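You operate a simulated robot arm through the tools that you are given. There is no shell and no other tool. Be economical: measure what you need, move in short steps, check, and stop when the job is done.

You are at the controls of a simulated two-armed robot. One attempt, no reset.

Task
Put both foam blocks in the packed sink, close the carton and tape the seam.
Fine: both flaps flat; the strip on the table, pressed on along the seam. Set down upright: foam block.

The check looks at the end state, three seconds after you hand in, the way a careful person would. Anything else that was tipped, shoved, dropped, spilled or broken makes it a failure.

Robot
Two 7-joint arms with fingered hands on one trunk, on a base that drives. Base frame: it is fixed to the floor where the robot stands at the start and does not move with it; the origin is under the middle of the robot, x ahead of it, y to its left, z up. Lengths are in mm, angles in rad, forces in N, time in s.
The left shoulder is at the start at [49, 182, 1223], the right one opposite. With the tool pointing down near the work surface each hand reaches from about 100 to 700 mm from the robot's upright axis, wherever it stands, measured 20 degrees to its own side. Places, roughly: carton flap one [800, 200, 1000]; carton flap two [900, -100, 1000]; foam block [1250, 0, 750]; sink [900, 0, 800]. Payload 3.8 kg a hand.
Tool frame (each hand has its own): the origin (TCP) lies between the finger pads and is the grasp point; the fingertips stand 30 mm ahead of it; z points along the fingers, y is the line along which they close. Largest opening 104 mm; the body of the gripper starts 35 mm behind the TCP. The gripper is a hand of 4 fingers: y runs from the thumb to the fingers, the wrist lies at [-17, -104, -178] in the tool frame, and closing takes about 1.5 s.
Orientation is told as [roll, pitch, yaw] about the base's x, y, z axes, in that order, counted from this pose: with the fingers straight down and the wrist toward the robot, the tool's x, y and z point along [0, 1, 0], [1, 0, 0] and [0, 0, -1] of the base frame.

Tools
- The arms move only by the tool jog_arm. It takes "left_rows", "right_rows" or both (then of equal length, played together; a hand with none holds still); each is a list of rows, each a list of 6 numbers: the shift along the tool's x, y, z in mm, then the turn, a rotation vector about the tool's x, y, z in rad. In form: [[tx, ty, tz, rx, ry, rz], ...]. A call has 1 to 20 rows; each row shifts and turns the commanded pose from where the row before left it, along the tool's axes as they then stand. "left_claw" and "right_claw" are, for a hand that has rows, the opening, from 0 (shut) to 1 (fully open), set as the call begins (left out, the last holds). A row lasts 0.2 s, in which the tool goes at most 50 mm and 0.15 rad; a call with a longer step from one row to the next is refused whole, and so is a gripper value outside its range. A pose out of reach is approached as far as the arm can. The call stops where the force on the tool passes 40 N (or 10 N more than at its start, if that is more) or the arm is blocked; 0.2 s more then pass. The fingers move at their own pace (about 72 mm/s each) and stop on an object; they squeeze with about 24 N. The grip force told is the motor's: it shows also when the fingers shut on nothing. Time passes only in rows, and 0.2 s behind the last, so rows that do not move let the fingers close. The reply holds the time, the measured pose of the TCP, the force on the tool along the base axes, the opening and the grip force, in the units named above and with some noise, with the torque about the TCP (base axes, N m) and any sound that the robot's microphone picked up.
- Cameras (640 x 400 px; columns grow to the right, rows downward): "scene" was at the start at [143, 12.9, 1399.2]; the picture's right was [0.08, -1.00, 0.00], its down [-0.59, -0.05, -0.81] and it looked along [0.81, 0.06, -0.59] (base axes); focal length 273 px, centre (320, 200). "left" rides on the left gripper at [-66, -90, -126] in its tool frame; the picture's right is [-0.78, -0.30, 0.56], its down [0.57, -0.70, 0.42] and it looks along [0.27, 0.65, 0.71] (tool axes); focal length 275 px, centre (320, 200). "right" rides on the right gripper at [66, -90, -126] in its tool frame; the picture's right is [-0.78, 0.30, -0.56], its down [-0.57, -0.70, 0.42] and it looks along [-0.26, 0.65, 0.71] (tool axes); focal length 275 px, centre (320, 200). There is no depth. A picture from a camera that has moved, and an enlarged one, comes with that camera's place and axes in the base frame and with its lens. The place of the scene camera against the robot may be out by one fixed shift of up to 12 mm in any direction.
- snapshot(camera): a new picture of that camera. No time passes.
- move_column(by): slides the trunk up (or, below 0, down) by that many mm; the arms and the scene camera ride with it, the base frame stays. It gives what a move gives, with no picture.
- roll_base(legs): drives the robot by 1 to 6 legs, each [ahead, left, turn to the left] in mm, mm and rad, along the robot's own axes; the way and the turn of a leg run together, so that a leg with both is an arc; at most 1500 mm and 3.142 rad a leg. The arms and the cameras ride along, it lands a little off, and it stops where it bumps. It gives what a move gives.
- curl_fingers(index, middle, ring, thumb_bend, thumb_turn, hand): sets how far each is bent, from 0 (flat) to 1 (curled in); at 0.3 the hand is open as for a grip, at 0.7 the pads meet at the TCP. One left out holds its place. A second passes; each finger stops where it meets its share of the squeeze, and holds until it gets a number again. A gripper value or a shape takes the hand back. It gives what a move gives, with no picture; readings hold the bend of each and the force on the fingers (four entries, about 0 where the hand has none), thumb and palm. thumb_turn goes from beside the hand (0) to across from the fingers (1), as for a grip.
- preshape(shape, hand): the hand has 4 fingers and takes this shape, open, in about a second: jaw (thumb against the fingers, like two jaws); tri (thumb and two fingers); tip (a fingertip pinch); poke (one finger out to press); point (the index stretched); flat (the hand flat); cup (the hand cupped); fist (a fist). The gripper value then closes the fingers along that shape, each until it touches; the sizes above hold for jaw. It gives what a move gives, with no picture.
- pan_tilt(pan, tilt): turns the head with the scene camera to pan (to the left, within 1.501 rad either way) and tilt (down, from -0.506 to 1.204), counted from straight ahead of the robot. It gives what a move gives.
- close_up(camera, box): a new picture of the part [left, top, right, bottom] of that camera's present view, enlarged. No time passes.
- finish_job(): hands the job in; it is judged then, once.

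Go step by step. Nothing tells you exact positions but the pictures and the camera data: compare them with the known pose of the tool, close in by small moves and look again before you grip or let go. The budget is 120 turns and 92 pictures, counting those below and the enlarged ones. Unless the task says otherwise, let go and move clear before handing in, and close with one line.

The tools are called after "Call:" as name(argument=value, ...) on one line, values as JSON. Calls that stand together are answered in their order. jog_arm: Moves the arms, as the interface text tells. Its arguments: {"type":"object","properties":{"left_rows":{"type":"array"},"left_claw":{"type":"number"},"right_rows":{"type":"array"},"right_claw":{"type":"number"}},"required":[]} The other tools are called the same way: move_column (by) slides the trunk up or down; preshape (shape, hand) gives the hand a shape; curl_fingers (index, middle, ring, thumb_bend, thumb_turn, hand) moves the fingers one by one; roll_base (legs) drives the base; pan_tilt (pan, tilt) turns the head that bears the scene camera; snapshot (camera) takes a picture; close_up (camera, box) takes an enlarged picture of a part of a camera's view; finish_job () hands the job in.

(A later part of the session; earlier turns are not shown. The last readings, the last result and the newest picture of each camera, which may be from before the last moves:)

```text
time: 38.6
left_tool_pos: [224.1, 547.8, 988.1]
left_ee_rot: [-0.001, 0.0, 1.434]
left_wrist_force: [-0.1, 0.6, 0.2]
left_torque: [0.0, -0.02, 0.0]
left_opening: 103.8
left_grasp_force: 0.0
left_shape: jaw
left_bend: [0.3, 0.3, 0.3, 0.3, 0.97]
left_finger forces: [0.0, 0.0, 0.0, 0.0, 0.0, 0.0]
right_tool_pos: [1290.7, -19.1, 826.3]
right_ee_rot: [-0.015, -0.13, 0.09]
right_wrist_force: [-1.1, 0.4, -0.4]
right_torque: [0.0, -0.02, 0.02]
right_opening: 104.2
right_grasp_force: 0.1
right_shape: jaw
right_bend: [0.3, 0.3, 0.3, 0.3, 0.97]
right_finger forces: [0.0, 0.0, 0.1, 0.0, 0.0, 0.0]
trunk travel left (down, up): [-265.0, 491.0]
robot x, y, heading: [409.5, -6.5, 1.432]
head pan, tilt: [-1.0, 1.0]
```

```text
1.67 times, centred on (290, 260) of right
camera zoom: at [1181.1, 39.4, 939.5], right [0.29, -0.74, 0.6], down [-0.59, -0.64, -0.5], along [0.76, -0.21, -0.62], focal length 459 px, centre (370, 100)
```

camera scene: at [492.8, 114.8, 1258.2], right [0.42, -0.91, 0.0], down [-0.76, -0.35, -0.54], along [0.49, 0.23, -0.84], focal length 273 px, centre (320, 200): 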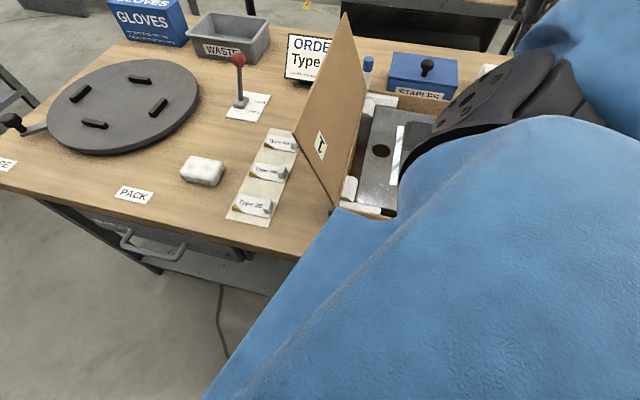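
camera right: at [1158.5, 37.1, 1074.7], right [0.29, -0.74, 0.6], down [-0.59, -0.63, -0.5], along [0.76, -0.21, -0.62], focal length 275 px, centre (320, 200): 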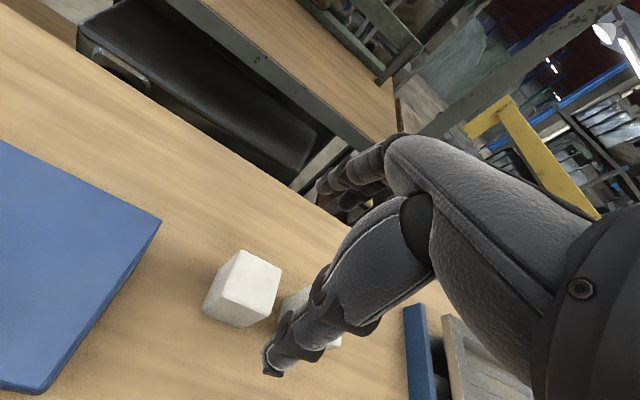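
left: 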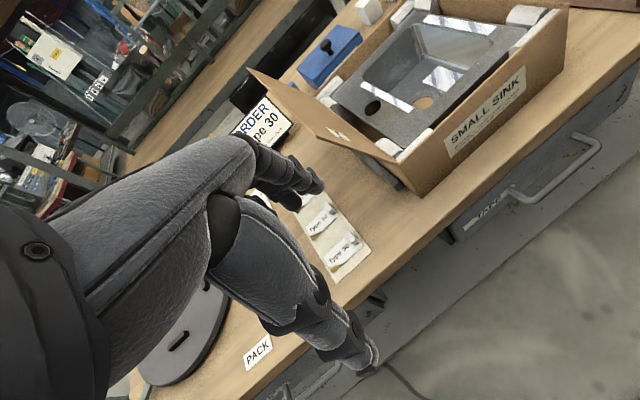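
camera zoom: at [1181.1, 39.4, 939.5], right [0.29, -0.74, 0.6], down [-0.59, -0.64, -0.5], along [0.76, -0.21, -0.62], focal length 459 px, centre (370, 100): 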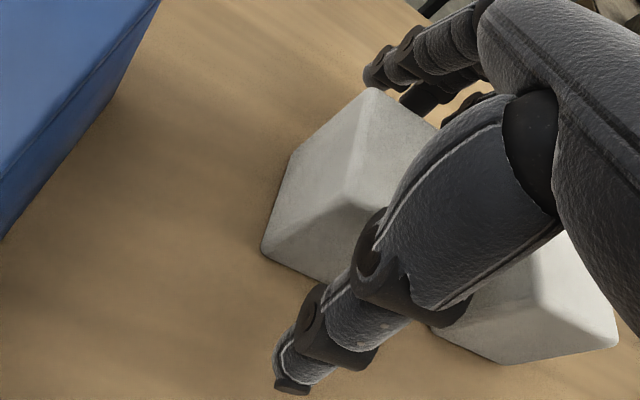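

No contact, and the block sits between thumb and fingers. Closing the hand.

Call:
jog_arm(right_rows=[[0, 0, 2, 0, 0, 0], [0, 0, 2, 0, 0, 0], [0, 0, 0, 0, 0, 0], [0, 0, 0, 0, 0, 0], [0, 0, 0, 0, 0, 0], [0, 0, 0, 0, 0, 0], [0, 0, 0, 0, 0, 0], [0, 0, 0, 0, 0, 0], [0, 0, 0, 0, 0, 0]], right_claw=0.3)

Call:
close_up(camera="right", box=[140, 140, 440, 380])

```text
time: 40.6
left_tool_pos: [224.0, 547.6, 987.3]
left_ee_rot: [0.0, 0.0, 1.434]
left_wrist_force: [0.2, 1.3, -0.4]
left_torque: [0.03, 0.01, -0.01]
left_opening: 103.8
left_grasp_force: 0.1
left_shape: jaw
left_bend: [0.3, 0.3, 0.3, 0.3, 0.97]
left_finger forces: [0.1, 0.1, 0.0, 0.0, 0.0, 0.1]
right_tool_pos: [1291.3, -19.9, 822.5]
right_ee_rot: [-0.015, -0.129, 0.09]
right_wrist_force: [-0.2, -0.1, 0.4]
right_torque: [0.0, 0.01, 0.04]
right_opening: 45.5
right_grasp_force: 23.8
right_shape: jaw
right_bend: [0.74, 0.46, 0.5, 0.71, 1.0]
right_finger forces: [13.1, 7.3, 0.0, 0.1, 20.6, 0.0]
trunk travel left (down, up): [-265.0, 491.0]
robot x, y, heading: [412.3, -8.0, 1.436]
head pan, tilt: [-1.0, 1.0]
```

```text
1.67 times, centred on (290, 260) of right
camera zoom: at [1181.7, 38.3, 934.1], right [0.29, -0.74, 0.6], down [-0.59, -0.64, -0.5], along [0.76, -0.21, -0.62], focal length 459 px, centre (370, 100)
```

zoom: 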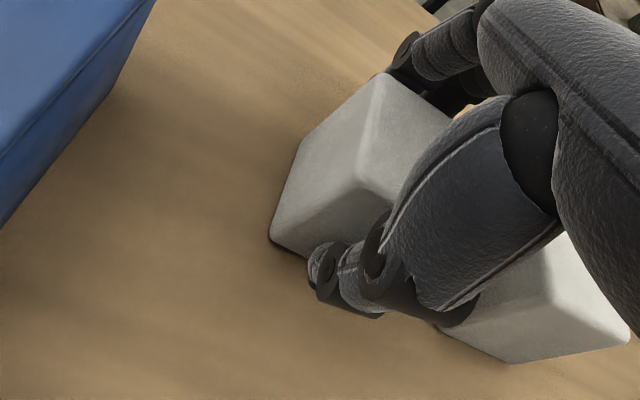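

The hand reports a firm grip of about 24 N with thumb, index and middle finger. I'll lift a little with the trunk and check that the block comes along.

Call:
move_column(by=60)

Call:
snapshot(camera="right")

```text
time: 41.6
left_tool_pos: [223.2, 548.4, 1047.1]
left_ee_rot: [0.001, 0.003, 1.435]
left_wrist_force: [-0.5, 0.6, 0.1]
left_torque: [-0.02, 0.0, -0.01]
left_opening: 103.6
left_grasp_force: 0.2
left_shape: jaw
left_bend: [0.3, 0.3, 0.3, 0.3, 0.97]
left_finger forces: [0.0, 0.0, 0.0, 0.1, 0.1, 0.1]
right_tool_pos: [1291.7, -19.8, 881.1]
right_ee_rot: [-0.015, -0.126, 0.09]
right_wrist_force: [0.3, 0.2, -0.6]
right_torque: [0.01, 0.01, 0.02]
right_opening: 45.2
right_grasp_force: 24.5
right_shape: jaw
right_bend: [0.74, 0.46, 0.5, 0.71, 1.0]
right_finger forces: [13.0, 7.5, 0.0, 0.0, 20.4, 0.0]
trunk travel left (down, up): [-325.0, 431.0]
robot x, y, heading: [411.3, -4.6, 1.438]
head pan, tilt: [-1.0, 1.0]
```

```text
61 pictures are left
camera right: at [1181.9, 38.8, 993.6], right [0.29, -0.74, 0.6], down [-0.59, -0.64, -0.5], along [0.76, -0.21, -0.62], focal length 275 px, centre (320, 200)
```

right: 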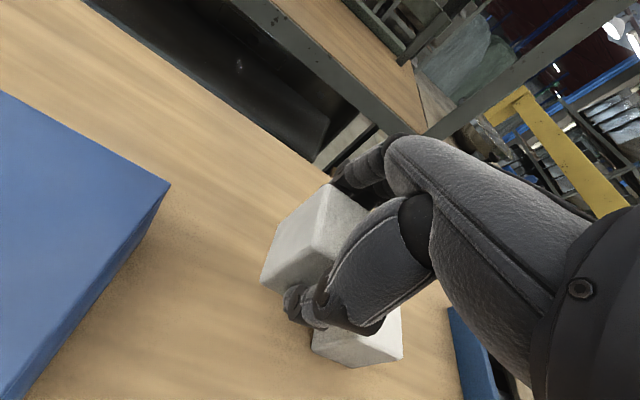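

The block is held level and clear of the table. I'll raise the trunk well above the flaps and draw the hand back over the carton.

Call:
move_column(by=310)

Call:
jog_arm(right_rows=[[5, -45, 0, 0.02, 0, -0.013], [5, -45, 0, 0.02, 0, -0.013], [5, -45, 0, 0.02, 0, -0.013], [5, -45, 0, 0.02, 0, -0.013], [5, -45, 0, 0.02, 0, -0.013], [5, -45, 0, 0.02, 0, -0.013], [5, -45, 0, 0.01, 0, -0.013], [5, -45, 0, 0, 0, -0.01]])

Call:
snapshot(camera="scene")

Call:
snapshot(camera="right")

```text
time: 44.7
left_tool_pos: [224.2, 547.2, 1357.4]
left_ee_rot: [0.001, -0.001, 1.436]
left_wrist_force: [-0.3, -0.1, -0.8]
left_torque: [-0.02, 0.0, 0.01]
left_opening: 103.8
left_grasp_force: 0.0
left_shape: jaw
left_bend: [0.3, 0.3, 0.3, 0.3, 0.97]
left_finger forces: [0.0, 0.0, 0.0, 0.0, 0.0, 0.0]
right_tool_pos: [1291.5, -20.3, 1191.2]
right_ee_rot: [-0.016, -0.129, 0.09]
right_wrist_force: [-0.5, 0.2, -1.0]
right_torque: [0.01, -0.01, 0.02]
right_opening: 45.0
right_grasp_force: 24.5
right_shape: jaw
right_bend: [0.74, 0.46, 0.5, 0.71, 1.0]
right_finger forces: [13.1, 7.5, 0.0, 0.0, 20.5, 0.1]
trunk travel left (down, up): [-635.0, 121.0]
robot x, y, heading: [412.5, -9.2, 1.437]
head pan, tilt: [-1.0, 1.0]
```

```text
time: 46.5
left_tool_pos: [225.8, 546.3, 1357.9]
left_ee_rot: [0.001, -0.001, 1.435]
left_wrist_force: [-0.5, -0.6, 0.4]
left_torque: [0.0, 0.0, 0.01]
left_opening: 103.7
left_grasp_force: 0.0
left_shape: jaw
left_bend: [0.3, 0.3, 0.3, 0.3, 0.97]
left_finger forces: [0.0, 0.1, 0.0, 0.1, 0.0, 0.1]
right_tool_pos: [954.1, -36.2, 1154.3]
right_ee_rot: [-0.021, 0.004, 0.188]
right_wrist_force: [-0.1, -0.2, 0.3]
right_torque: [0.01, 0.02, 0.03]
right_opening: 45.1
right_grasp_force: 24.5
right_shape: jaw
right_bend: [0.74, 0.46, 0.5, 0.71, 1.0]
right_finger forces: [13.1, 7.4, 0.1, 0.1, 20.5, 0.0]
right hand out of reach, approached as far as the arm can: row 8
trunk travel left (down, up): [-635.0, 121.0]
robot x, y, heading: [409.6, -5.3, 1.435]
head pan, tilt: [-1.0, 1.0]
```

```text
60 pictures are left
camera scene: at [484.2, 39.2, 1630.9], right [0.42, -0.91, 0.0], down [-0.76, -0.35, -0.54], along [0.49, 0.23, -0.84], focal length 273 px, centre (320, 200)
```

scene: 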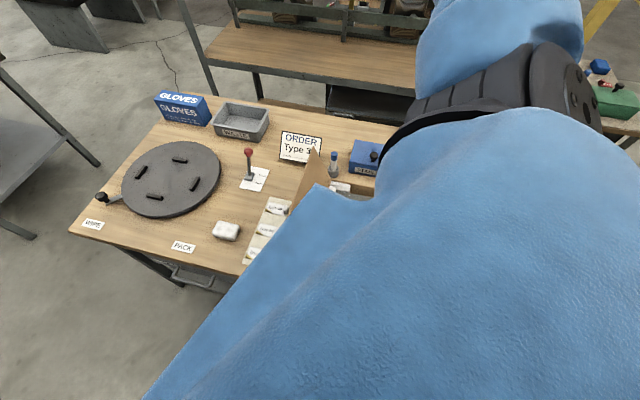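

```text
59 pictures are left
camera right: at [854.8, 15.3, 1280.0], right [0.44, -0.69, 0.57], down [-0.58, -0.7, -0.41], along [0.69, -0.15, -0.71], focal length 275 px, centre (320, 200)
```

right: 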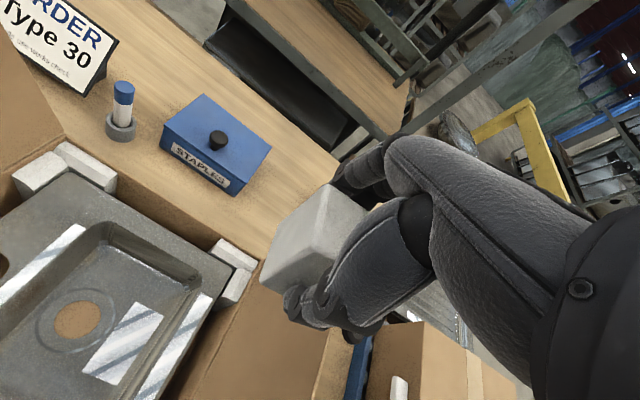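

The block is safe above the carton and the hand camera shows the bowl: about 130 mm wide, its back end near depth 310 from the table edge. The arm can't fold closer, so I'll back the base off and shift left a little, then look at the whole bowl.

Call:
roll_base(legs=[[10, 161, 0]])

Call:
snapshot(camera="right")

```text
time: 47.9
left_tool_pos: [62.3, 578.4, 1356.8]
left_ee_rot: [0.002, 0.001, 1.436]
left_wrist_force: [0.6, -0.4, 0.3]
left_torque: [-0.04, 0.0, -0.01]
left_opening: 103.4
left_grasp_force: 0.1
left_shape: jaw
left_bend: [0.3, 0.3, 0.3, 0.3, 0.97]
left_finger forces: [0.1, 0.0, 0.0, 0.0, 0.0, 0.0]
right_tool_pos: [792.4, -2.1, 1155.2]
right_ee_rot: [-0.02, 0.003, 0.189]
right_wrist_force: [1.0, 0.6, 0.5]
right_torque: [-0.02, -0.03, 0.04]
right_opening: 45.1
right_grasp_force: 23.5
right_shape: jaw
right_bend: [0.74, 0.46, 0.5, 0.71, 1.0]
right_finger forces: [13.1, 7.4, 0.1, 0.1, 20.4, 0.1]
trunk travel left (down, up): [-635.0, 121.0]
robot x, y, heading: [246.2, 25.7, 1.441]
head pan, tilt: [-1.0, 1.0]
```

```text
58 pictures are left
camera right: at [692.7, 48.7, 1280.3], right [0.44, -0.69, 0.57], down [-0.58, -0.7, -0.41], along [0.69, -0.15, -0.71], focal length 275 px, centre (320, 200)
```

right: 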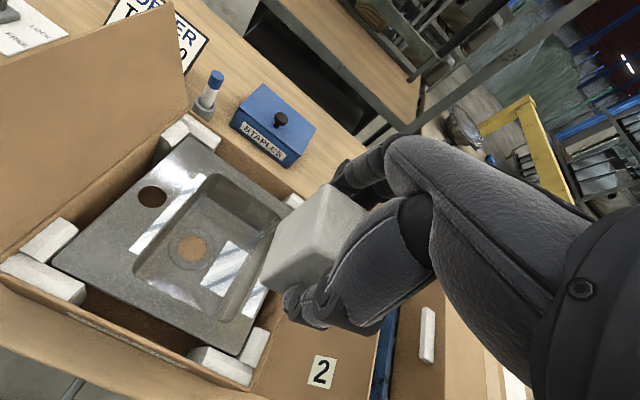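

Now the whole sink is in view. I'll enlarge it to measure the bowl.

Call:
close_up(camera="right", box=[40, 120, 360, 380])

```text
1.54 times, centred on (200, 250) of right
camera zoom: at [692.7, 48.7, 1280.3], right [0.44, -0.69, 0.57], down [-0.58, -0.7, -0.41], along [0.69, -0.15, -0.71], focal length 424 px, centre (505, 123)
```

zoom: 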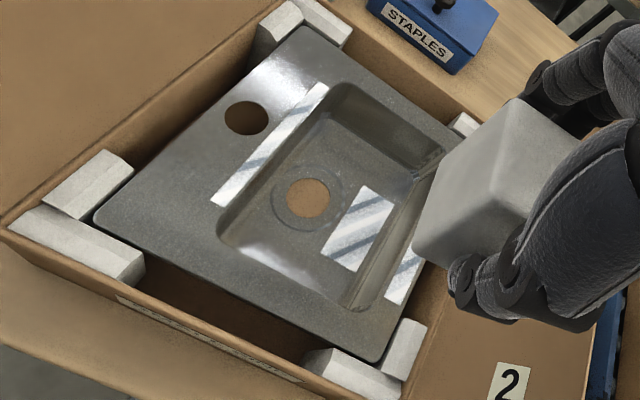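

The bowl opening runs about 125–316 mm deep from the table edge and -60 to 78 mm sideways, its floor near z = 795. I'll put block 1 in the back half: bring the hand to about [917, 59], tilt it back to the angle it gripped at, so the block hangs level, and lower part way.

Call:
jog_arm(right_rows=[[12, 45, 0, 0, 0, 0], [12, 45, 0, 0, 0, 0], [12, 45, 0, 0, 0, 0], [0, 0, 0, -0.132, 0, 0]])

Call:
move_column(by=-150)

Call:
snapshot(camera="scene")

Call:
snapshot(camera="right")

```text
time: 48.9
left_tool_pos: [62.6, 579.6, 1356.9]
left_ee_rot: [-0.001, 0.0, 1.438]
left_wrist_force: [0.5, 0.5, 0.3]
left_torque: [-0.01, 0.01, -0.02]
left_opening: 103.7
left_grasp_force: 0.0
left_shape: jaw
left_bend: [0.3, 0.3, 0.3, 0.3, 0.97]
left_finger forces: [0.0, 0.0, 0.0, 0.0, 0.0, 0.0]
right_tool_pos: [917.4, 58.8, 1154.3]
right_ee_rot: [-0.022, -0.128, 0.193]
right_wrist_force: [-0.1, 0.5, -0.6]
right_torque: [0.03, -0.01, -0.02]
right_opening: 45.3
right_grasp_force: 24.0
right_shape: jaw
right_bend: [0.74, 0.46, 0.5, 0.71, 1.0]
right_finger forces: [13.1, 7.4, 0.0, 0.0, 20.6, 0.1]
trunk travel left (down, up): [-635.0, 121.0]
robot x, y, heading: [247.9, 27.1, 1.433]
head pan, tilt: [-1.0, 1.0]
```

```text
time: 50.6
left_tool_pos: [61.8, 579.6, 1206.6]
left_ee_rot: [0.0, -0.002, 1.436]
left_wrist_force: [-0.4, 0.1, -0.4]
left_torque: [0.02, 0.0, -0.01]
left_opening: 103.9
left_grasp_force: 0.0
left_shape: jaw
left_bend: [0.3, 0.3, 0.3, 0.3, 0.97]
left_finger forces: [0.0, 0.0, 0.0, 0.1, 0.0, 0.0]
right_tool_pos: [918.5, 58.9, 1004.5]
right_ee_rot: [-0.021, -0.13, 0.191]
right_wrist_force: [0.1, 0.0, 0.4]
right_torque: [0.01, 0.03, 0.01]
right_opening: 45.5
right_grasp_force: 23.3
right_shape: jaw
right_bend: [0.74, 0.46, 0.5, 0.71, 1.0]
right_finger forces: [13.2, 7.4, 0.0, 0.0, 20.6, 0.0]
trunk travel left (down, up): [-485.0, 271.0]
robot x, y, heading: [247.3, 29.4, 1.433]
head pan, tilt: [-1.0, 1.0]
```

```text
56 pictures are left
camera scene: at [322.5, 84.2, 1480.7], right [0.42, -0.91, 0.0], down [-0.76, -0.36, -0.54], along [0.49, 0.23, -0.84], focal length 273 px, centre (320, 200)
```

scene: 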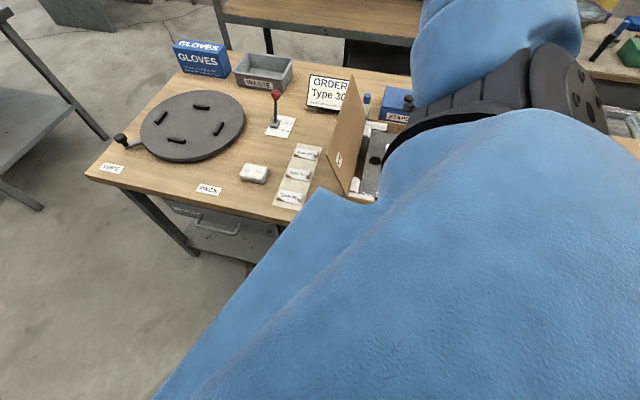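

```text
55 pictures are left
camera right: at [802.6, 106.2, 1116.5], right [0.36, -0.71, 0.61], down [-0.52, -0.69, -0.5], along [0.77, -0.13, -0.62], focal length 275 px, centre (320, 200)
```

right: 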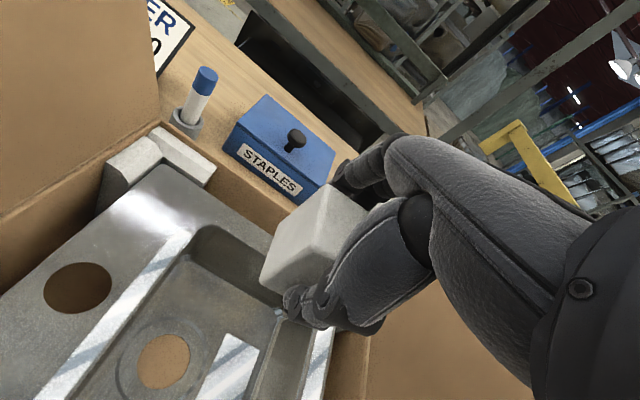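

The block hangs over the back half of the bowl. Before going lower I'll check with the head turned further right that my elbow stays clear of flap two.

Call:
pan_tilt(pan=-1.5, tilt=0.8)

Call:
snapshot(camera="scene")

```text
time: 51.6
left_tool_pos: [62.5, 579.6, 1207.2]
left_ee_rot: [0.001, -0.001, 1.436]
left_wrist_force: [-0.1, -0.3, -1.0]
left_torque: [0.0, -0.03, -0.01]
left_opening: 103.6
left_grasp_force: 0.0
left_shape: jaw
left_bend: [0.3, 0.3, 0.3, 0.3, 0.97]
left_finger forces: [0.1, 0.0, 0.0, 0.0, 0.1, 0.0]
right_tool_pos: [918.5, 59.7, 1005.7]
right_ee_rot: [-0.019, -0.129, 0.192]
right_wrist_force: [-0.7, -0.9, -0.3]
right_torque: [0.01, -0.03, 0.02]
right_opening: 45.4
right_grasp_force: 23.7
right_shape: jaw
right_bend: [0.74, 0.46, 0.5, 0.71, 1.0]
right_finger forces: [13.3, 7.4, 0.1, 0.1, 20.5, 0.0]
trunk travel left (down, up): [-485.0, 271.0]
robot x, y, heading: [249.3, 28.1, 1.434]
head pan, tilt: [-1.499, 0.799]
```

```text
54 pictures are left
camera scene: at [339.9, 50.0, 1495.6], right [-0.06, -1.0, 0.0], down [-0.72, 0.04, -0.7], along [0.7, -0.04, -0.72], focal length 273 px, centre (320, 200)
```

scene: 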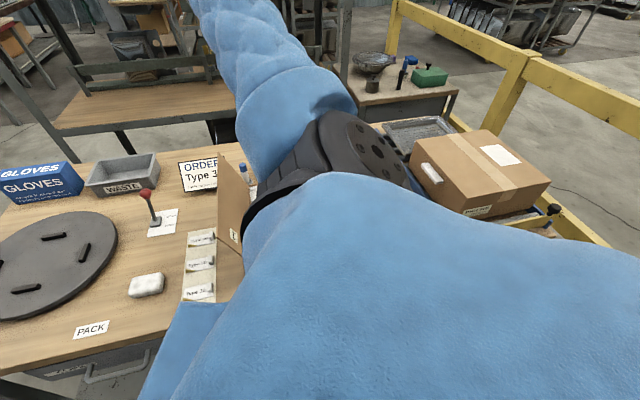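

The elbow points up and away, so nothing but the hand gets near the carton. Lowering the trunk to bring the block into the bowl.

Call:
move_column(by=-135)

Call:
snapshot(camera="right")

```text
time: 53.2
left_tool_pos: [62.3, 579.4, 1073.2]
left_ee_rot: [0.001, -0.003, 1.436]
left_wrist_force: [0.2, -1.5, 0.7]
left_torque: [-0.03, 0.04, -0.03]
left_opening: 103.6
left_grasp_force: 0.1
left_shape: jaw
left_bend: [0.3, 0.3, 0.3, 0.3, 0.97]
left_finger forces: [0.0, 0.0, 0.0, 0.1, 0.0, 0.1]
right_tool_pos: [917.5, 58.4, 869.1]
right_ee_rot: [-0.021, -0.128, 0.194]
right_wrist_force: [-2.8, -0.8, -1.0]
right_torque: [-0.01, 0.0, -0.03]
right_opening: 44.8
right_grasp_force: 23.8
right_shape: jaw
right_bend: [0.74, 0.46, 0.5, 0.71, 1.0]
right_finger forces: [12.8, 11.9, 0.0, 0.0, 22.0, 0.0]
trunk travel left (down, up): [-350.0, 406.0]
robot x, y, heading: [247.7, 25.9, 1.439]
head pan, tilt: [-1.499, 0.799]
```

```text
53 pictures are left
camera right: at [802.4, 106.0, 981.4], right [0.36, -0.71, 0.61], down [-0.52, -0.69, -0.5], along [0.77, -0.13, -0.62], focal length 275 px, centre (320, 200)
```

right: 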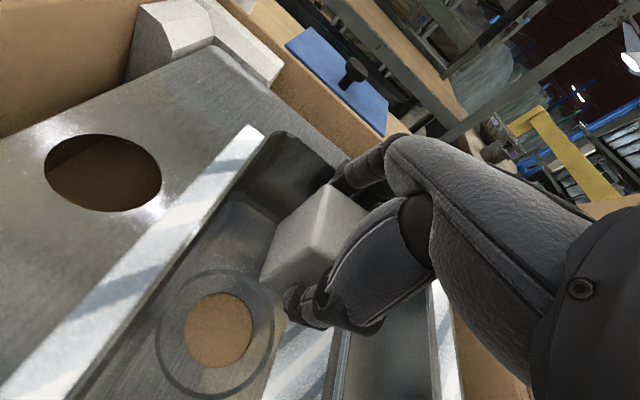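

A finger is lightly touching the bowl's back wall. I'll draw back 14 mm and continue down.

Call:
jog_arm(right_rows=[[0, -7, 0, 0, 0, 0], [0, -7, 0, 0, 0, 0], [0, -1.3, 10, 0, 0, 0], [0, -1.3, 10, 0, 0, 0]])

```text
time: 54.2
left_tool_pos: [62.2, 579.8, 1071.5]
left_ee_rot: [0.002, 0.001, 1.436]
left_wrist_force: [-0.6, 0.8, -0.2]
left_torque: [-0.03, -0.01, -0.01]
left_opening: 103.8
left_grasp_force: 0.1
left_shape: jaw
left_bend: [0.3, 0.3, 0.3, 0.3, 0.97]
left_finger forces: [0.0, 0.0, 0.1, 0.0, 0.0, 0.2]
right_tool_pos: [903.9, 56.3, 847.0]
right_ee_rot: [-0.023, -0.129, 0.195]
right_wrist_force: [0.4, 0.5, -0.4]
right_torque: [0.01, 0.01, 0.02]
right_opening: 45.3
right_grasp_force: 24.0
right_shape: jaw
right_bend: [0.74, 0.46, 0.5, 0.71, 1.0]
right_finger forces: [13.2, 8.2, 0.0, 0.1, 21.4, 0.0]
trunk travel left (down, up): [-350.0, 406.0]
robot x, y, heading: [247.2, 25.4, 1.434]
head pan, tilt: [-1.499, 0.799]
```

Clear of the wall again. Going down slowly to find the bowl floor.

Call:
jog_arm(right_rows=[[0, -2, 4, 0, 0, 0], [0, -2, 4, 0, 0, 0], [0, 0, 3, 0, 0, 0]])

```text
time: 55.0
left_tool_pos: [61.9, 578.9, 1071.8]
left_ee_rot: [0.002, 0.001, 1.437]
left_wrist_force: [-0.8, 0.0, 0.2]
left_torque: [0.01, -0.02, 0.02]
left_opening: 103.6
left_grasp_force: 0.1
left_shape: jaw
left_bend: [0.3, 0.3, 0.3, 0.3, 0.97]
left_finger forces: [0.0, 0.0, 0.0, 0.1, 0.0, 0.0]
right_tool_pos: [902.6, 55.6, 836.1]
right_ee_rot: [-0.021, -0.129, 0.195]
right_wrist_force: [-0.4, 0.3, 0.3]
right_torque: [-0.02, 0.01, -0.02]
right_opening: 44.9
right_grasp_force: 24.1
right_shape: jaw
right_bend: [0.74, 0.46, 0.5, 0.71, 1.0]
right_finger forces: [13.1, 8.2, 0.0, 0.0, 21.5, 0.0]
trunk travel left (down, up): [-350.0, 406.0]
robot x, y, heading: [247.0, 29.9, 1.435]
head pan, tilt: [-1.499, 0.799]
```

Call:
jog_arm(right_rows=[[0, -0.4, 3, 0, 0, 0], [0, -0.4, 3, 0, 0, 0], [0, -0.4, 3, 0, 0, 0]])

Call:
close_up(camera="right", box=[140, 120, 440, 400])

```text
time: 55.8
left_tool_pos: [59.6, 578.4, 1072.2]
left_ee_rot: [-0.002, 0.001, 1.436]
left_wrist_force: [0.5, -1.0, 0.2]
left_torque: [0.0, 0.01, -0.01]
left_opening: 103.6
left_grasp_force: 0.0
left_shape: jaw
left_bend: [0.3, 0.3, 0.3, 0.3, 0.97]
left_finger forces: [0.0, 0.1, 0.0, 0.0, 0.1, 0.1]
right_tool_pos: [901.2, 54.5, 831.0]
right_ee_rot: [-0.021, -0.138, 0.193]
right_wrist_force: [-3.1, 1.5, 28.0]
right_torque: [0.0, 0.12, -0.04]
right_opening: 46.7
right_grasp_force: 24.1
right_shape: jaw
right_bend: [0.74, 0.46, 0.5, 0.72, 1.0]
right_finger forces: [15.3, 9.1, 0.1, 0.0, 26.8, 0.1]
trunk travel left (down, up): [-350.0, 406.0]
robot x, y, heading: [246.8, 27.8, 1.439]
head pan, tilt: [-1.499, 0.799]
```

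```text
1.43 times, centred on (290, 260) of right
camera zoom: at [784.8, 102.2, 941.1], right [0.36, -0.71, 0.61], down [-0.51, -0.69, -0.5], along [0.78, -0.13, -0.61], focal length 393 px, centre (363, 114)
```

zoom: 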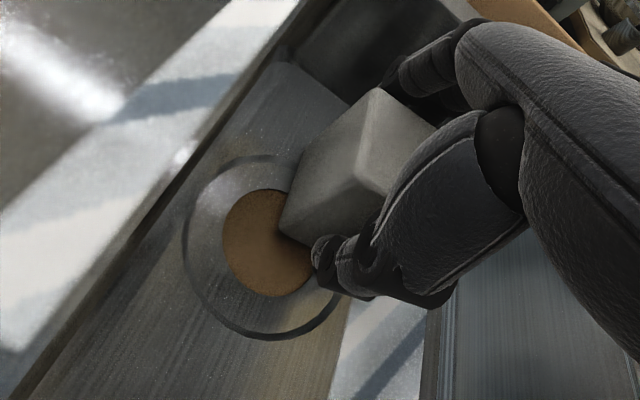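

The block is on the bowl floor (28 N push). I'll ease up 3 mm and open the hand just a little, so the fingers don't press on the bowl walls.

Call:
jog_arm(right_rows=[[0, 0.4, -3, 0, 0, 0]])

Call:
jog_arm(right_rows=[[0, 0, 0, 0, 0, 0], [0, 0, 0, 0, 0, 0], [0, 0, 0, 0, 0, 0], [0, 0, 0, 0, 0, 0]], right_claw=0.62)

Call:
snapshot(camera="right")

```text
time: 56.2
left_tool_pos: [59.6, 579.5, 1072.2]
left_ee_rot: [-0.001, 0.001, 1.438]
left_wrist_force: [-0.7, 0.0, 1.1]
left_torque: [-0.03, 0.03, 0.02]
left_opening: 103.7
left_grasp_force: 0.0
left_shape: jaw
left_bend: [0.3, 0.3, 0.3, 0.3, 0.97]
left_finger forces: [0.1, 0.1, 0.1, 0.0, 0.0, 0.0]
right_tool_pos: [901.7, 54.5, 831.4]
right_ee_rot: [-0.024, -0.131, 0.193]
right_wrist_force: [0.2, 1.2, 16.3]
right_torque: [0.04, 0.0, 0.0]
right_opening: 46.9
right_grasp_force: 23.8
right_shape: jaw
right_bend: [0.74, 0.45, 0.5, 0.72, 1.0]
right_finger forces: [15.5, 9.4, 0.0, 0.0, 24.2, 0.0]
trunk travel left (down, up): [-350.0, 406.0]
robot x, y, heading: [247.6, 26.2, 1.434]
head pan, tilt: [-1.499, 0.799]
```

```text
time: 57.2
left_tool_pos: [61.7, 577.9, 1071.9]
left_ee_rot: [0.001, 0.0, 1.435]
left_wrist_force: [-0.2, 1.2, -0.2]
left_torque: [-0.02, 0.0, 0.0]
left_opening: 103.7
left_grasp_force: 0.1
left_shape: jaw
left_bend: [0.3, 0.3, 0.3, 0.3, 0.97]
left_finger forces: [0.0, 0.1, 0.0, 0.0, 0.0, 0.0]
right_tool_pos: [902.8, 54.7, 829.7]
right_ee_rot: [-0.022, -0.127, 0.192]
right_wrist_force: [-0.6, 0.7, 0.1]
right_torque: [0.0, 0.0, -0.02]
right_opening: 64.0
right_grasp_force: 0.0
right_shape: jaw
right_bend: [0.73, 0.4, 0.36, 0.62, 0.99]
right_finger forces: [0.0, 0.1, 0.0, 0.1, 0.0, 0.0]
trunk travel left (down, up): [-350.0, 406.0]
robot x, y, heading: [249.3, 26.4, 1.439]
head pan, tilt: [-1.499, 0.799]
```

```text
51 pictures are left
camera right: at [786.4, 102.3, 941.5], right [0.36, -0.71, 0.61], down [-0.52, -0.69, -0.5], along [0.77, -0.13, -0.62], focal length 275 px, centre (320, 200)
```

right: 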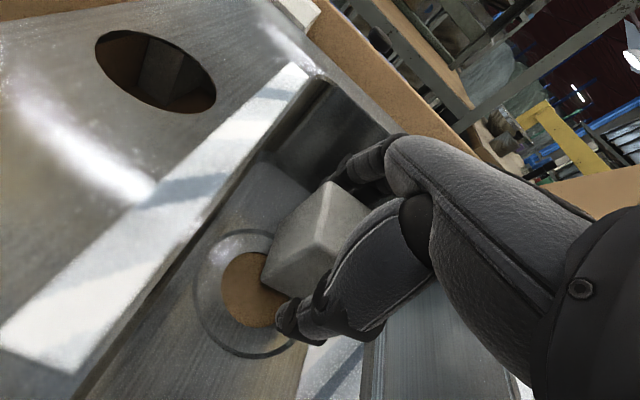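

Released with no force left, though the index finger reads still bent. I'll open a touch more and wait before lifting.

Call:
jog_arm(right_rows=[[0, 0, 0, 0, 0, 0], [0, 0, 0, 0, 0, 0], [0, 0, 0, 0, 0, 0], [0, 0, 0, 0, 0, 0], [0, 0, 0, 0, 0, 0]], right_claw=0.72)

```text
time: 58.4
left_tool_pos: [62.1, 578.5, 1069.9]
left_ee_rot: [-0.002, 0.002, 1.436]
left_wrist_force: [0.0, 0.9, -0.5]
left_torque: [0.02, 0.01, 0.0]
left_opening: 103.5
left_grasp_force: 0.0
left_shape: jaw
left_bend: [0.3, 0.3, 0.3, 0.3, 0.97]
left_finger forces: [0.1, 0.0, 0.0, 0.0, 0.1, 0.1]
right_tool_pos: [901.9, 55.2, 830.5]
right_ee_rot: [-0.021, -0.129, 0.195]
right_wrist_force: [0.3, -0.5, 0.1]
right_torque: [0.02, -0.03, 0.02]
right_opening: 74.4
right_grasp_force: 0.1
right_shape: jaw
right_bend: [0.27, 0.37, 0.33, 0.55, 0.99]
right_finger forces: [0.1, 0.0, 0.0, 0.0, 0.0, 0.1]
trunk travel left (down, up): [-350.0, 406.0]
robot x, y, heading: [247.6, 25.8, 1.437]
head pan, tilt: [-1.499, 0.799]
```

All fingers are free now. Lifting straight up with the trunk and checking that the block stays.

Call:
move_column(by=90)

Call:
snapshot(camera="right")

```text
time: 59.7
left_tool_pos: [62.0, 580.2, 1160.7]
left_ee_rot: [0.001, 0.002, 1.438]
left_wrist_force: [-0.5, 0.0, 0.3]
left_torque: [-0.01, 0.02, -0.01]
left_opening: 103.7
left_grasp_force: 0.0
left_shape: jaw
left_bend: [0.3, 0.3, 0.3, 0.3, 0.97]
left_finger forces: [0.0, 0.0, 0.0, 0.0, 0.0, 0.0]
right_tool_pos: [901.6, 56.1, 920.3]
right_ee_rot: [-0.023, -0.129, 0.194]
right_wrist_force: [-0.1, 0.7, 0.8]
right_torque: [0.01, -0.03, 0.01]
right_opening: 74.7
right_grasp_force: 0.1
right_shape: jaw
right_bend: [0.27, 0.37, 0.33, 0.55, 0.99]
right_finger forces: [0.1, 0.0, 0.0, 0.0, 0.0, 0.0]
trunk travel left (down, up): [-440.0, 316.0]
robot x, y, heading: [245.7, 24.7, 1.436]
head pan, tilt: [-1.499, 0.799]
```

```text
50 pictures are left
camera right: at [786.8, 102.6, 1031.6], right [0.36, -0.71, 0.61], down [-0.52, -0.69, -0.5], along [0.77, -0.13, -0.62], focal length 275 px, centre (320, 200)
```

right: 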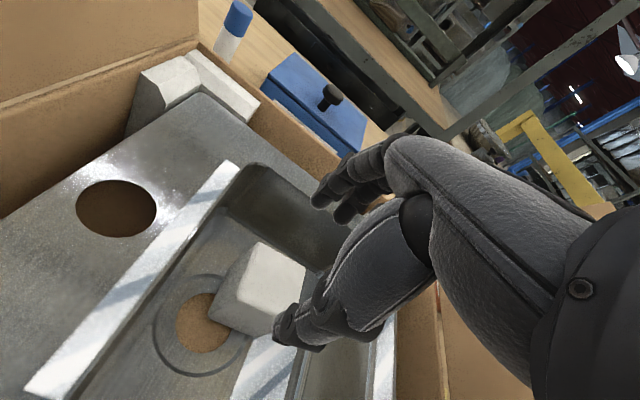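

Block 1 stands upright and flat in the bowl, but some 35 mm from the back wall. To make room for the second block I'll close the fingers, lower them in front of it and nudge it back gently.

Call:
jog_arm(right_rows=[[-2, -15, -2, 0, 0, 0], [-2, -15, -2, 0, 0, 0], [-2, -15, -2, 0, 0, 0], [-2, -15, -2, 0, 0, 0], [0, 0, 0, 0, 0, 0], [0, 0, 0, 0, 0, 0], [0, 0, 0, 0, 0, 0]], right_claw=0.05)

Call:
move_column(by=-65)

Call:
snapshot(camera="right")

```text
time: 61.3
left_tool_pos: [62.8, 578.1, 1162.4]
left_ee_rot: [0.0, 0.001, 1.437]
left_wrist_force: [-0.7, 0.8, -0.1]
left_torque: [0.02, 0.0, 0.02]
left_opening: 103.7
left_grasp_force: 0.0
left_shape: jaw
left_bend: [0.3, 0.3, 0.3, 0.3, 0.97]
left_finger forces: [0.0, 0.1, 0.0, 0.1, 0.0, 0.1]
right_tool_pos: [845.8, 37.0, 921.7]
right_ee_rot: [-0.022, -0.128, 0.194]
right_wrist_force: [0.7, 0.2, 0.2]
right_torque: [0.0, 0.01, 0.04]
right_opening: 5.3
right_grasp_force: 0.0
right_shape: jaw
right_bend: [0.71, 0.67, 0.67, 0.72, 1.0]
right_finger forces: [0.0, 0.0, 0.0, 0.1, 0.1, 0.0]
trunk travel left (down, up): [-440.0, 316.0]
robot x, y, heading: [249.9, 28.4, 1.434]
head pan, tilt: [-1.499, 0.799]
```

```text
time: 62.3
left_tool_pos: [62.2, 578.3, 1096.8]
left_ee_rot: [0.0, -0.002, 1.436]
left_wrist_force: [-0.7, 0.1, 0.4]
left_torque: [0.03, 0.02, -0.01]
left_opening: 103.8
left_grasp_force: 0.1
left_shape: jaw
left_bend: [0.3, 0.3, 0.3, 0.3, 0.97]
left_finger forces: [0.1, 0.0, 0.0, 0.1, 0.1, 0.1]
right_tool_pos: [844.2, 35.3, 855.4]
right_ee_rot: [-0.021, -0.129, 0.193]
right_wrist_force: [-0.2, 0.0, -0.7]
right_torque: [0.01, -0.01, 0.0]
right_opening: 5.2
right_grasp_force: 0.0
right_shape: jaw
right_bend: [0.71, 0.67, 0.67, 0.72, 1.0]
right_finger forces: [0.0, 0.1, 0.0, 0.1, 0.0, 0.1]
trunk travel left (down, up): [-375.0, 381.0]
robot x, y, heading: [245.8, 27.3, 1.44]
head pan, tilt: [-1.499, 0.799]
```

```text
49 pictures are left
camera right: at [728.6, 82.8, 967.5], right [0.36, -0.71, 0.61], down [-0.52, -0.69, -0.5], along [0.77, -0.13, -0.62], focal length 275 px, centre (320, 200)
```

right: 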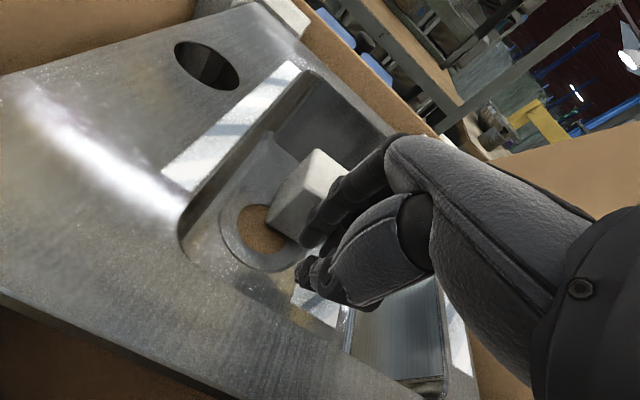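

The closed fingers are in front of the block. Lower a bit more, then push forward slowly.

Call:
jog_arm(right_rows=[[0, -1, 8, 0, 0, 0], [0, -1, 8, 0, 0, 0], [0, 6, 1, 0, 0, 0], [0, 6, 1, 0, 0, 0], [0, 6, 1, 0, 0, 0], [0, 6, 1, 0, 0, 0]])

Call:
snapshot(camera="right")

```text
time: 63.7
left_tool_pos: [61.9, 578.9, 1096.1]
left_ee_rot: [0.0, 0.0, 1.436]
left_wrist_force: [-0.1, -1.4, -0.2]
left_torque: [-0.01, -0.03, 0.02]
left_opening: 103.8
left_grasp_force: 0.1
left_shape: jaw
left_bend: [0.3, 0.3, 0.3, 0.3, 0.97]
left_finger forces: [0.0, 0.0, 0.1, 0.0, 0.0, 0.1]
right_tool_pos: [869.0, 40.6, 838.1]
right_ee_rot: [-0.02, -0.129, 0.192]
right_wrist_force: [-0.4, 0.3, -0.1]
right_torque: [0.04, 0.03, -0.02]
right_opening: 5.0
right_grasp_force: 0.1
right_shape: jaw
right_bend: [0.71, 0.67, 0.67, 0.72, 1.0]
right_finger forces: [0.0, 0.0, 0.1, 0.0, 0.1, 0.0]
trunk travel left (down, up): [-375.0, 381.0]
robot x, y, heading: [248.7, 23.6, 1.438]
head pan, tilt: [-1.499, 0.799]
```

```text
48 pictures are left
camera right: at [753.6, 88.0, 949.1], right [0.36, -0.71, 0.61], down [-0.52, -0.69, -0.5], along [0.77, -0.13, -0.62], focal length 275 px, centre (320, 200)
```

right: 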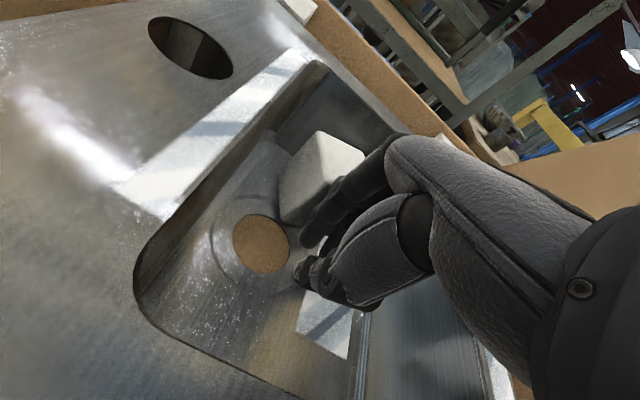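

It slides back upright. A little further, then up and out.

Call:
jog_arm(right_rows=[[0, 5, 1, 0, 0, 0], [0, 5, 1, 0, 0, 0], [0, 4, 0, 0, 0, 0]])

Call:
jog_arm(right_rows=[[0, -8, 0, 0, 0, 0], [0, -8, 0, 0, 0, 0]])

Call:
move_column(by=200)

Call:
snapshot(camera="right")

```text
time: 64.5
left_tool_pos: [61.8, 578.7, 1097.3]
left_ee_rot: [0.0, 0.001, 1.438]
left_wrist_force: [0.4, 0.5, 0.0]
left_torque: [-0.01, -0.02, 0.0]
left_opening: 103.7
left_grasp_force: 0.1
left_shape: jaw
left_bend: [0.3, 0.3, 0.3, 0.3, 0.97]
left_finger forces: [0.0, 0.0, 0.0, 0.0, 0.0, 0.0]
right_tool_pos: [882.0, 43.2, 837.3]
right_ee_rot: [-0.023, -0.129, 0.195]
right_wrist_force: [-0.6, 0.3, 0.6]
right_torque: [0.01, -0.05, -0.03]
right_opening: 5.2
right_grasp_force: 0.1
right_shape: jaw
right_bend: [0.71, 0.67, 0.67, 0.72, 1.0]
right_finger forces: [0.2, 1.1, 0.1, 0.0, 0.0, 0.0]
trunk travel left (down, up): [-375.0, 381.0]
robot x, y, heading: [248.3, 25.0, 1.436]
head pan, tilt: [-1.499, 0.799]
```

```text
time: 65.1
left_tool_pos: [62.3, 578.3, 1097.4]
left_ee_rot: [0.0, -0.001, 1.438]
left_wrist_force: [-0.3, 0.2, -0.1]
left_torque: [0.01, 0.02, -0.05]
left_opening: 103.7
left_grasp_force: 0.0
left_shape: jaw
left_bend: [0.3, 0.3, 0.3, 0.3, 0.97]
left_finger forces: [0.0, 0.0, 0.1, 0.1, 0.0, 0.1]
right_tool_pos: [867.0, 38.9, 834.5]
right_ee_rot: [-0.022, -0.129, 0.194]
right_wrist_force: [-0.2, 0.0, -1.0]
right_torque: [-0.01, 0.04, 0.0]
right_opening: 5.4
right_grasp_force: 0.0
right_shape: jaw
right_bend: [0.71, 0.67, 0.67, 0.72, 1.0]
right_finger forces: [0.1, 0.1, 0.0, 0.0, 0.0, 0.0]
trunk travel left (down, up): [-375.0, 381.0]
robot x, y, heading: [249.0, 21.9, 1.434]
head pan, tilt: [-1.499, 0.799]
```

```text
time: 67.3
left_tool_pos: [62.0, 578.9, 1295.7]
left_ee_rot: [0.0, 0.002, 1.436]
left_wrist_force: [0.5, -0.1, -0.9]
left_torque: [0.01, 0.0, 0.01]
left_opening: 103.9
left_grasp_force: 0.1
left_shape: jaw
left_bend: [0.3, 0.3, 0.3, 0.3, 0.97]
left_finger forces: [0.0, 0.1, 0.0, 0.0, 0.0, 0.0]
right_tool_pos: [866.4, 40.1, 1036.6]
right_ee_rot: [-0.022, -0.128, 0.193]
right_wrist_force: [0.3, -0.2, 0.4]
right_torque: [-0.01, 0.02, 0.0]
right_opening: 5.2
right_grasp_force: 0.0
right_shape: jaw
right_bend: [0.71, 0.67, 0.67, 0.72, 1.0]
right_finger forces: [0.1, 0.1, 0.0, 0.0, 0.0, 0.0]
trunk travel left (down, up): [-575.0, 181.0]
robot x, y, heading: [246.1, 22.4, 1.436]
head pan, tilt: [-1.499, 0.799]
```

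```text
47 pictures are left
camera right: at [751.2, 87.0, 1147.8], right [0.36, -0.71, 0.61], down [-0.52, -0.69, -0.5], along [0.77, -0.13, -0.62], focal length 275 px, centre (320, 200)
```

right: 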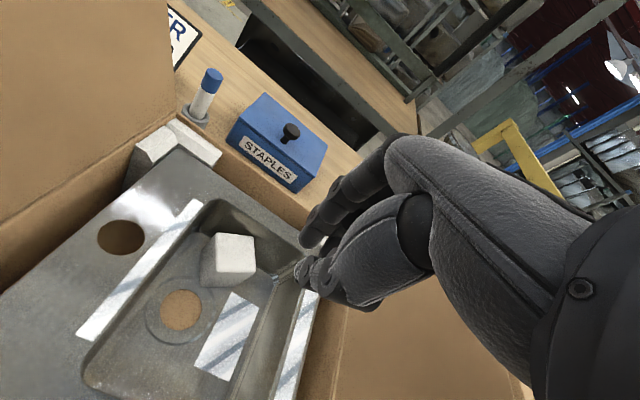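

Block 1 is now near the bowl's back wall, upright, leaving ample room in front. For block 2 I'll raise the trunk and drive so that the right shoulder is to the right of flap two.

Call:
move_column(by=140)

Call:
roll_base(legs=[[-284, -255, 0]])

Call:
snapshot(camera="right")

```text
time: 68.9
left_tool_pos: [62.2, 579.0, 1436.4]
left_ee_rot: [-0.002, -0.001, 1.437]
left_wrist_force: [-0.6, -0.5, 0.1]
left_torque: [-0.02, 0.0, 0.0]
left_opening: 103.8
left_grasp_force: 0.0
left_shape: jaw
left_bend: [0.3, 0.3, 0.3, 0.3, 0.97]
left_finger forces: [0.0, 0.1, 0.0, 0.0, 0.0, 0.0]
right_tool_pos: [866.8, 40.2, 1175.9]
right_ee_rot: [-0.022, -0.13, 0.193]
right_wrist_force: [-0.2, 0.2, -0.3]
right_torque: [0.03, -0.01, 0.02]
right_opening: 5.1
right_grasp_force: 0.1
right_shape: jaw
right_bend: [0.71, 0.67, 0.67, 0.72, 1.0]
right_finger forces: [0.0, 0.1, 0.1, 0.1, 0.0, 0.0]
trunk travel left (down, up): [-715.0, 41.0]
robot x, y, heading: [247.9, 27.2, 1.435]
head pan, tilt: [-1.499, 0.799]
```

```text
time: 71.3
left_tool_pos: [268.8, 262.8, 1437.9]
left_ee_rot: [-0.001, 0.0, 1.431]
left_wrist_force: [-0.5, -0.3, -0.1]
left_torque: [-0.01, 0.01, 0.02]
left_opening: 103.7
left_grasp_force: 0.2
left_shape: jaw
left_bend: [0.3, 0.3, 0.3, 0.3, 0.97]
left_finger forces: [0.0, 0.1, 0.1, 0.0, 0.0, 0.1]
right_tool_pos: [1072.8, -279.3, 1175.8]
right_ee_rot: [-0.021, -0.128, 0.19]
right_wrist_force: [0.4, -0.4, 0.1]
right_torque: [-0.03, 0.02, 0.03]
right_opening: 5.5
right_grasp_force: 0.1
right_shape: jaw
right_bend: [0.71, 0.67, 0.67, 0.72, 1.0]
right_finger forces: [0.0, 0.0, 0.0, 0.0, 0.0, 0.0]
trunk travel left (down, up): [-715.0, 41.0]
robot x, y, heading: [447.8, -291.9, 1.438]
head pan, tilt: [-1.499, 0.799]
```

```text
46 pictures are left
camera right: at [955.7, -231.8, 1288.2], right [0.36, -0.71, 0.61], down [-0.52, -0.69, -0.5], along [0.77, -0.14, -0.62], focal length 275 px, centre (320, 200)
```

right: 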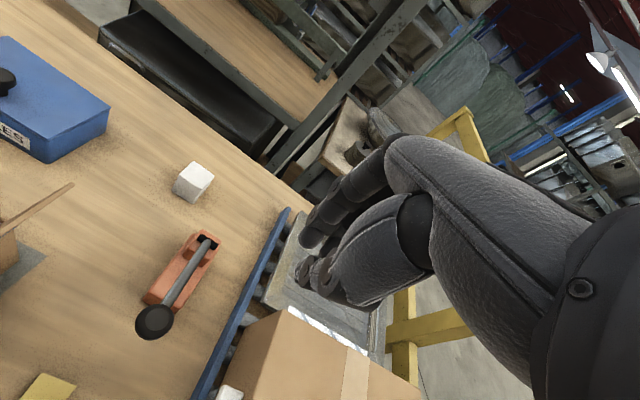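

Block 2 shows at about [1303, -104]. I'll open the hand and stretch over to it at this height.

Call:
jog_arm(right_rows=[[21.5, 39.5, 5.1, 0, 0, 0], [21.5, 39.5, 5.1, 0, 0, 0], [21.5, 39.5, 5.1, 0, 0, 0], [21.5, 39.5, 5.1, 0, 0, 0], [21.5, 39.5, 5.1, 0, 0, 0], [21.5, 39.5, 5.1, 0, 0, 0]], right_claw=1.0)

Call:
move_column(by=-150)

Call:
close_up(camera="right", box=[140, 140, 440, 380])

```text
time: 72.7
left_tool_pos: [267.8, 261.0, 1436.5]
left_ee_rot: [0.0, 0.0, 1.434]
left_wrist_force: [0.0, 0.6, 0.0]
left_torque: [0.01, 0.01, -0.03]
left_opening: 103.5
left_grasp_force: 0.1
left_shape: jaw
left_bend: [0.3, 0.3, 0.3, 0.3, 0.97]
left_finger forces: [0.0, 0.0, 0.0, 0.0, 0.1, 0.0]
right_tool_pos: [1253.1, -131.5, 1178.2]
right_ee_rot: [-0.017, -0.128, 0.189]
right_wrist_force: [-0.3, -0.8, 0.6]
right_torque: [0.02, 0.03, -0.05]
right_opening: 103.6
right_grasp_force: 0.0
right_shape: jaw
right_bend: [0.3, 0.3, 0.3, 0.3, 0.97]
right_finger forces: [0.1, 0.0, 0.0, 0.0, 0.1, 0.0]
right hand out of reach, approached as far as the arm can: row 6
trunk travel left (down, up): [-715.0, 41.0]
robot x, y, heading: [452.5, -294.6, 1.436]
head pan, tilt: [-1.499, 0.799]
```

```text
time: 74.5
left_tool_pos: [267.7, 262.0, 1287.2]
left_ee_rot: [0.0, 0.001, 1.432]
left_wrist_force: [-0.2, 0.8, 0.5]
left_torque: [0.01, -0.01, -0.04]
left_opening: 103.7
left_grasp_force: 0.1
left_shape: jaw
left_bend: [0.3, 0.3, 0.3, 0.3, 0.97]
left_finger forces: [0.0, 0.1, 0.1, 0.0, 0.0, 0.0]
right_tool_pos: [1255.9, -131.7, 1027.9]
right_ee_rot: [-0.02, -0.128, 0.191]
right_wrist_force: [-0.2, -0.3, -0.1]
right_torque: [0.04, 0.03, 0.01]
right_opening: 103.7
right_grasp_force: 0.1
right_shape: jaw
right_bend: [0.3, 0.3, 0.3, 0.3, 0.97]
right_finger forces: [0.0, 0.1, 0.1, 0.1, 0.1, 0.0]
trunk travel left (down, up): [-565.0, 191.0]
robot x, y, heading: [452.9, -293.8, 1.433]
head pan, tilt: [-1.499, 0.799]
```

```text
1.67 times, centred on (290, 260) of right
camera zoom: at [1140.3, -84.0, 1139.2], right [0.36, -0.71, 0.61], down [-0.52, -0.69, -0.5], along [0.77, -0.14, -0.62], focal length 459 px, centre (370, 100)
```

zoom: 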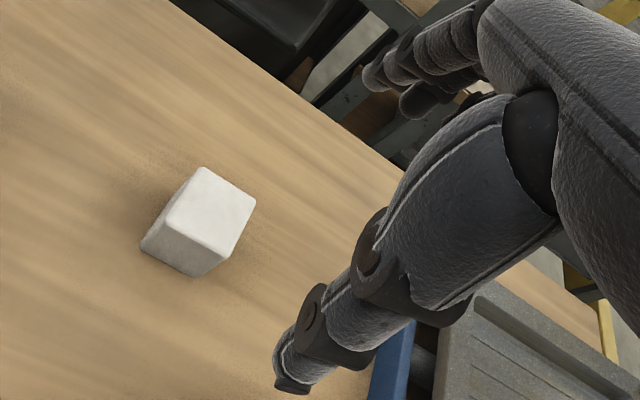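

Block 2's top centre is at about [1307, -100, 841]. I'll lower the trunk some, move over it, then come straight down on it with the trunk.

Call:
move_column(by=-100)

Call:
jog_arm(right_rows=[[10, 28, -8.4, 0, 0, 0], [10, 28, -8.4, 0, 0, 0]])

Call:
close_up(camera="right", box=[140, 140, 440, 380])

```text
time: 75.8
left_tool_pos: [267.2, 261.7, 1187.3]
left_ee_rot: [0.0, -0.001, 1.433]
left_wrist_force: [0.5, -0.2, 0.1]
left_torque: [0.02, 0.01, -0.02]
left_opening: 103.7
left_grasp_force: 0.1
left_shape: jaw
left_bend: [0.3, 0.3, 0.3, 0.3, 0.97]
left_finger forces: [0.1, 0.0, 0.0, 0.0, 0.0, 0.0]
right_tool_pos: [1255.8, -132.1, 927.1]
right_ee_rot: [-0.019, -0.13, 0.191]
right_wrist_force: [-0.9, -0.4, -0.6]
right_torque: [-0.01, 0.01, 0.01]
right_opening: 103.5
right_grasp_force: 0.0
right_shape: jaw
right_bend: [0.3, 0.3, 0.3, 0.3, 0.97]
right_finger forces: [0.0, 0.1, 0.0, 0.1, 0.0, 0.0]
trunk travel left (down, up): [-465.0, 291.0]
robot x, y, heading: [453.2, -294.2, 1.435]
head pan, tilt: [-1.499, 0.799]
```

```text
time: 76.4
left_tool_pos: [269.1, 261.9, 1185.7]
left_ee_rot: [-0.002, -0.001, 1.431]
left_wrist_force: [0.5, 0.5, 0.3]
left_torque: [0.01, 0.02, 0.01]
left_opening: 103.3
left_grasp_force: 0.0
left_shape: jaw
left_bend: [0.3, 0.3, 0.3, 0.3, 0.97]
left_finger forces: [0.0, 0.0, 0.0, 0.0, 0.1, 0.1]
right_tool_pos: [1303.0, -101.4, 952.0]
right_ee_rot: [-0.02, -0.128, 0.192]
right_wrist_force: [-0.1, 0.0, 0.5]
right_torque: [-0.01, 0.01, 0.01]
right_opening: 103.7
right_grasp_force: 0.1
right_shape: jaw
right_bend: [0.3, 0.3, 0.3, 0.3, 0.97]
right_finger forces: [0.0, 0.0, 0.0, 0.0, 0.1, 0.0]
trunk travel left (down, up): [-465.0, 291.0]
robot x, y, heading: [453.8, -291.7, 1.433]
head pan, tilt: [-1.499, 0.799]
```

```text
1.67 times, centred on (290, 260) of right
camera zoom: at [1188.5, -53.6, 1064.2], right [0.36, -0.71, 0.61], down [-0.52, -0.69, -0.5], along [0.77, -0.14, -0.62], focal length 459 px, centre (370, 100)
```

zoom: 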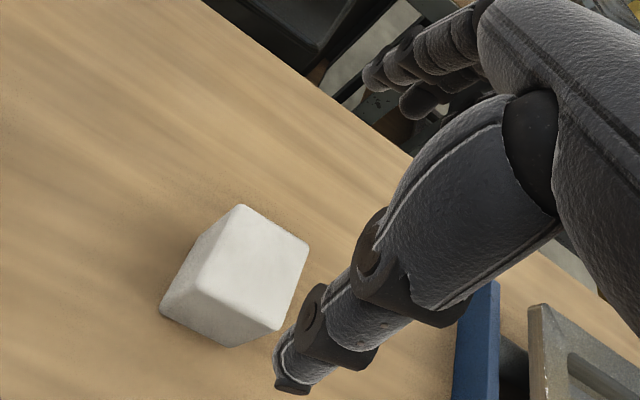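

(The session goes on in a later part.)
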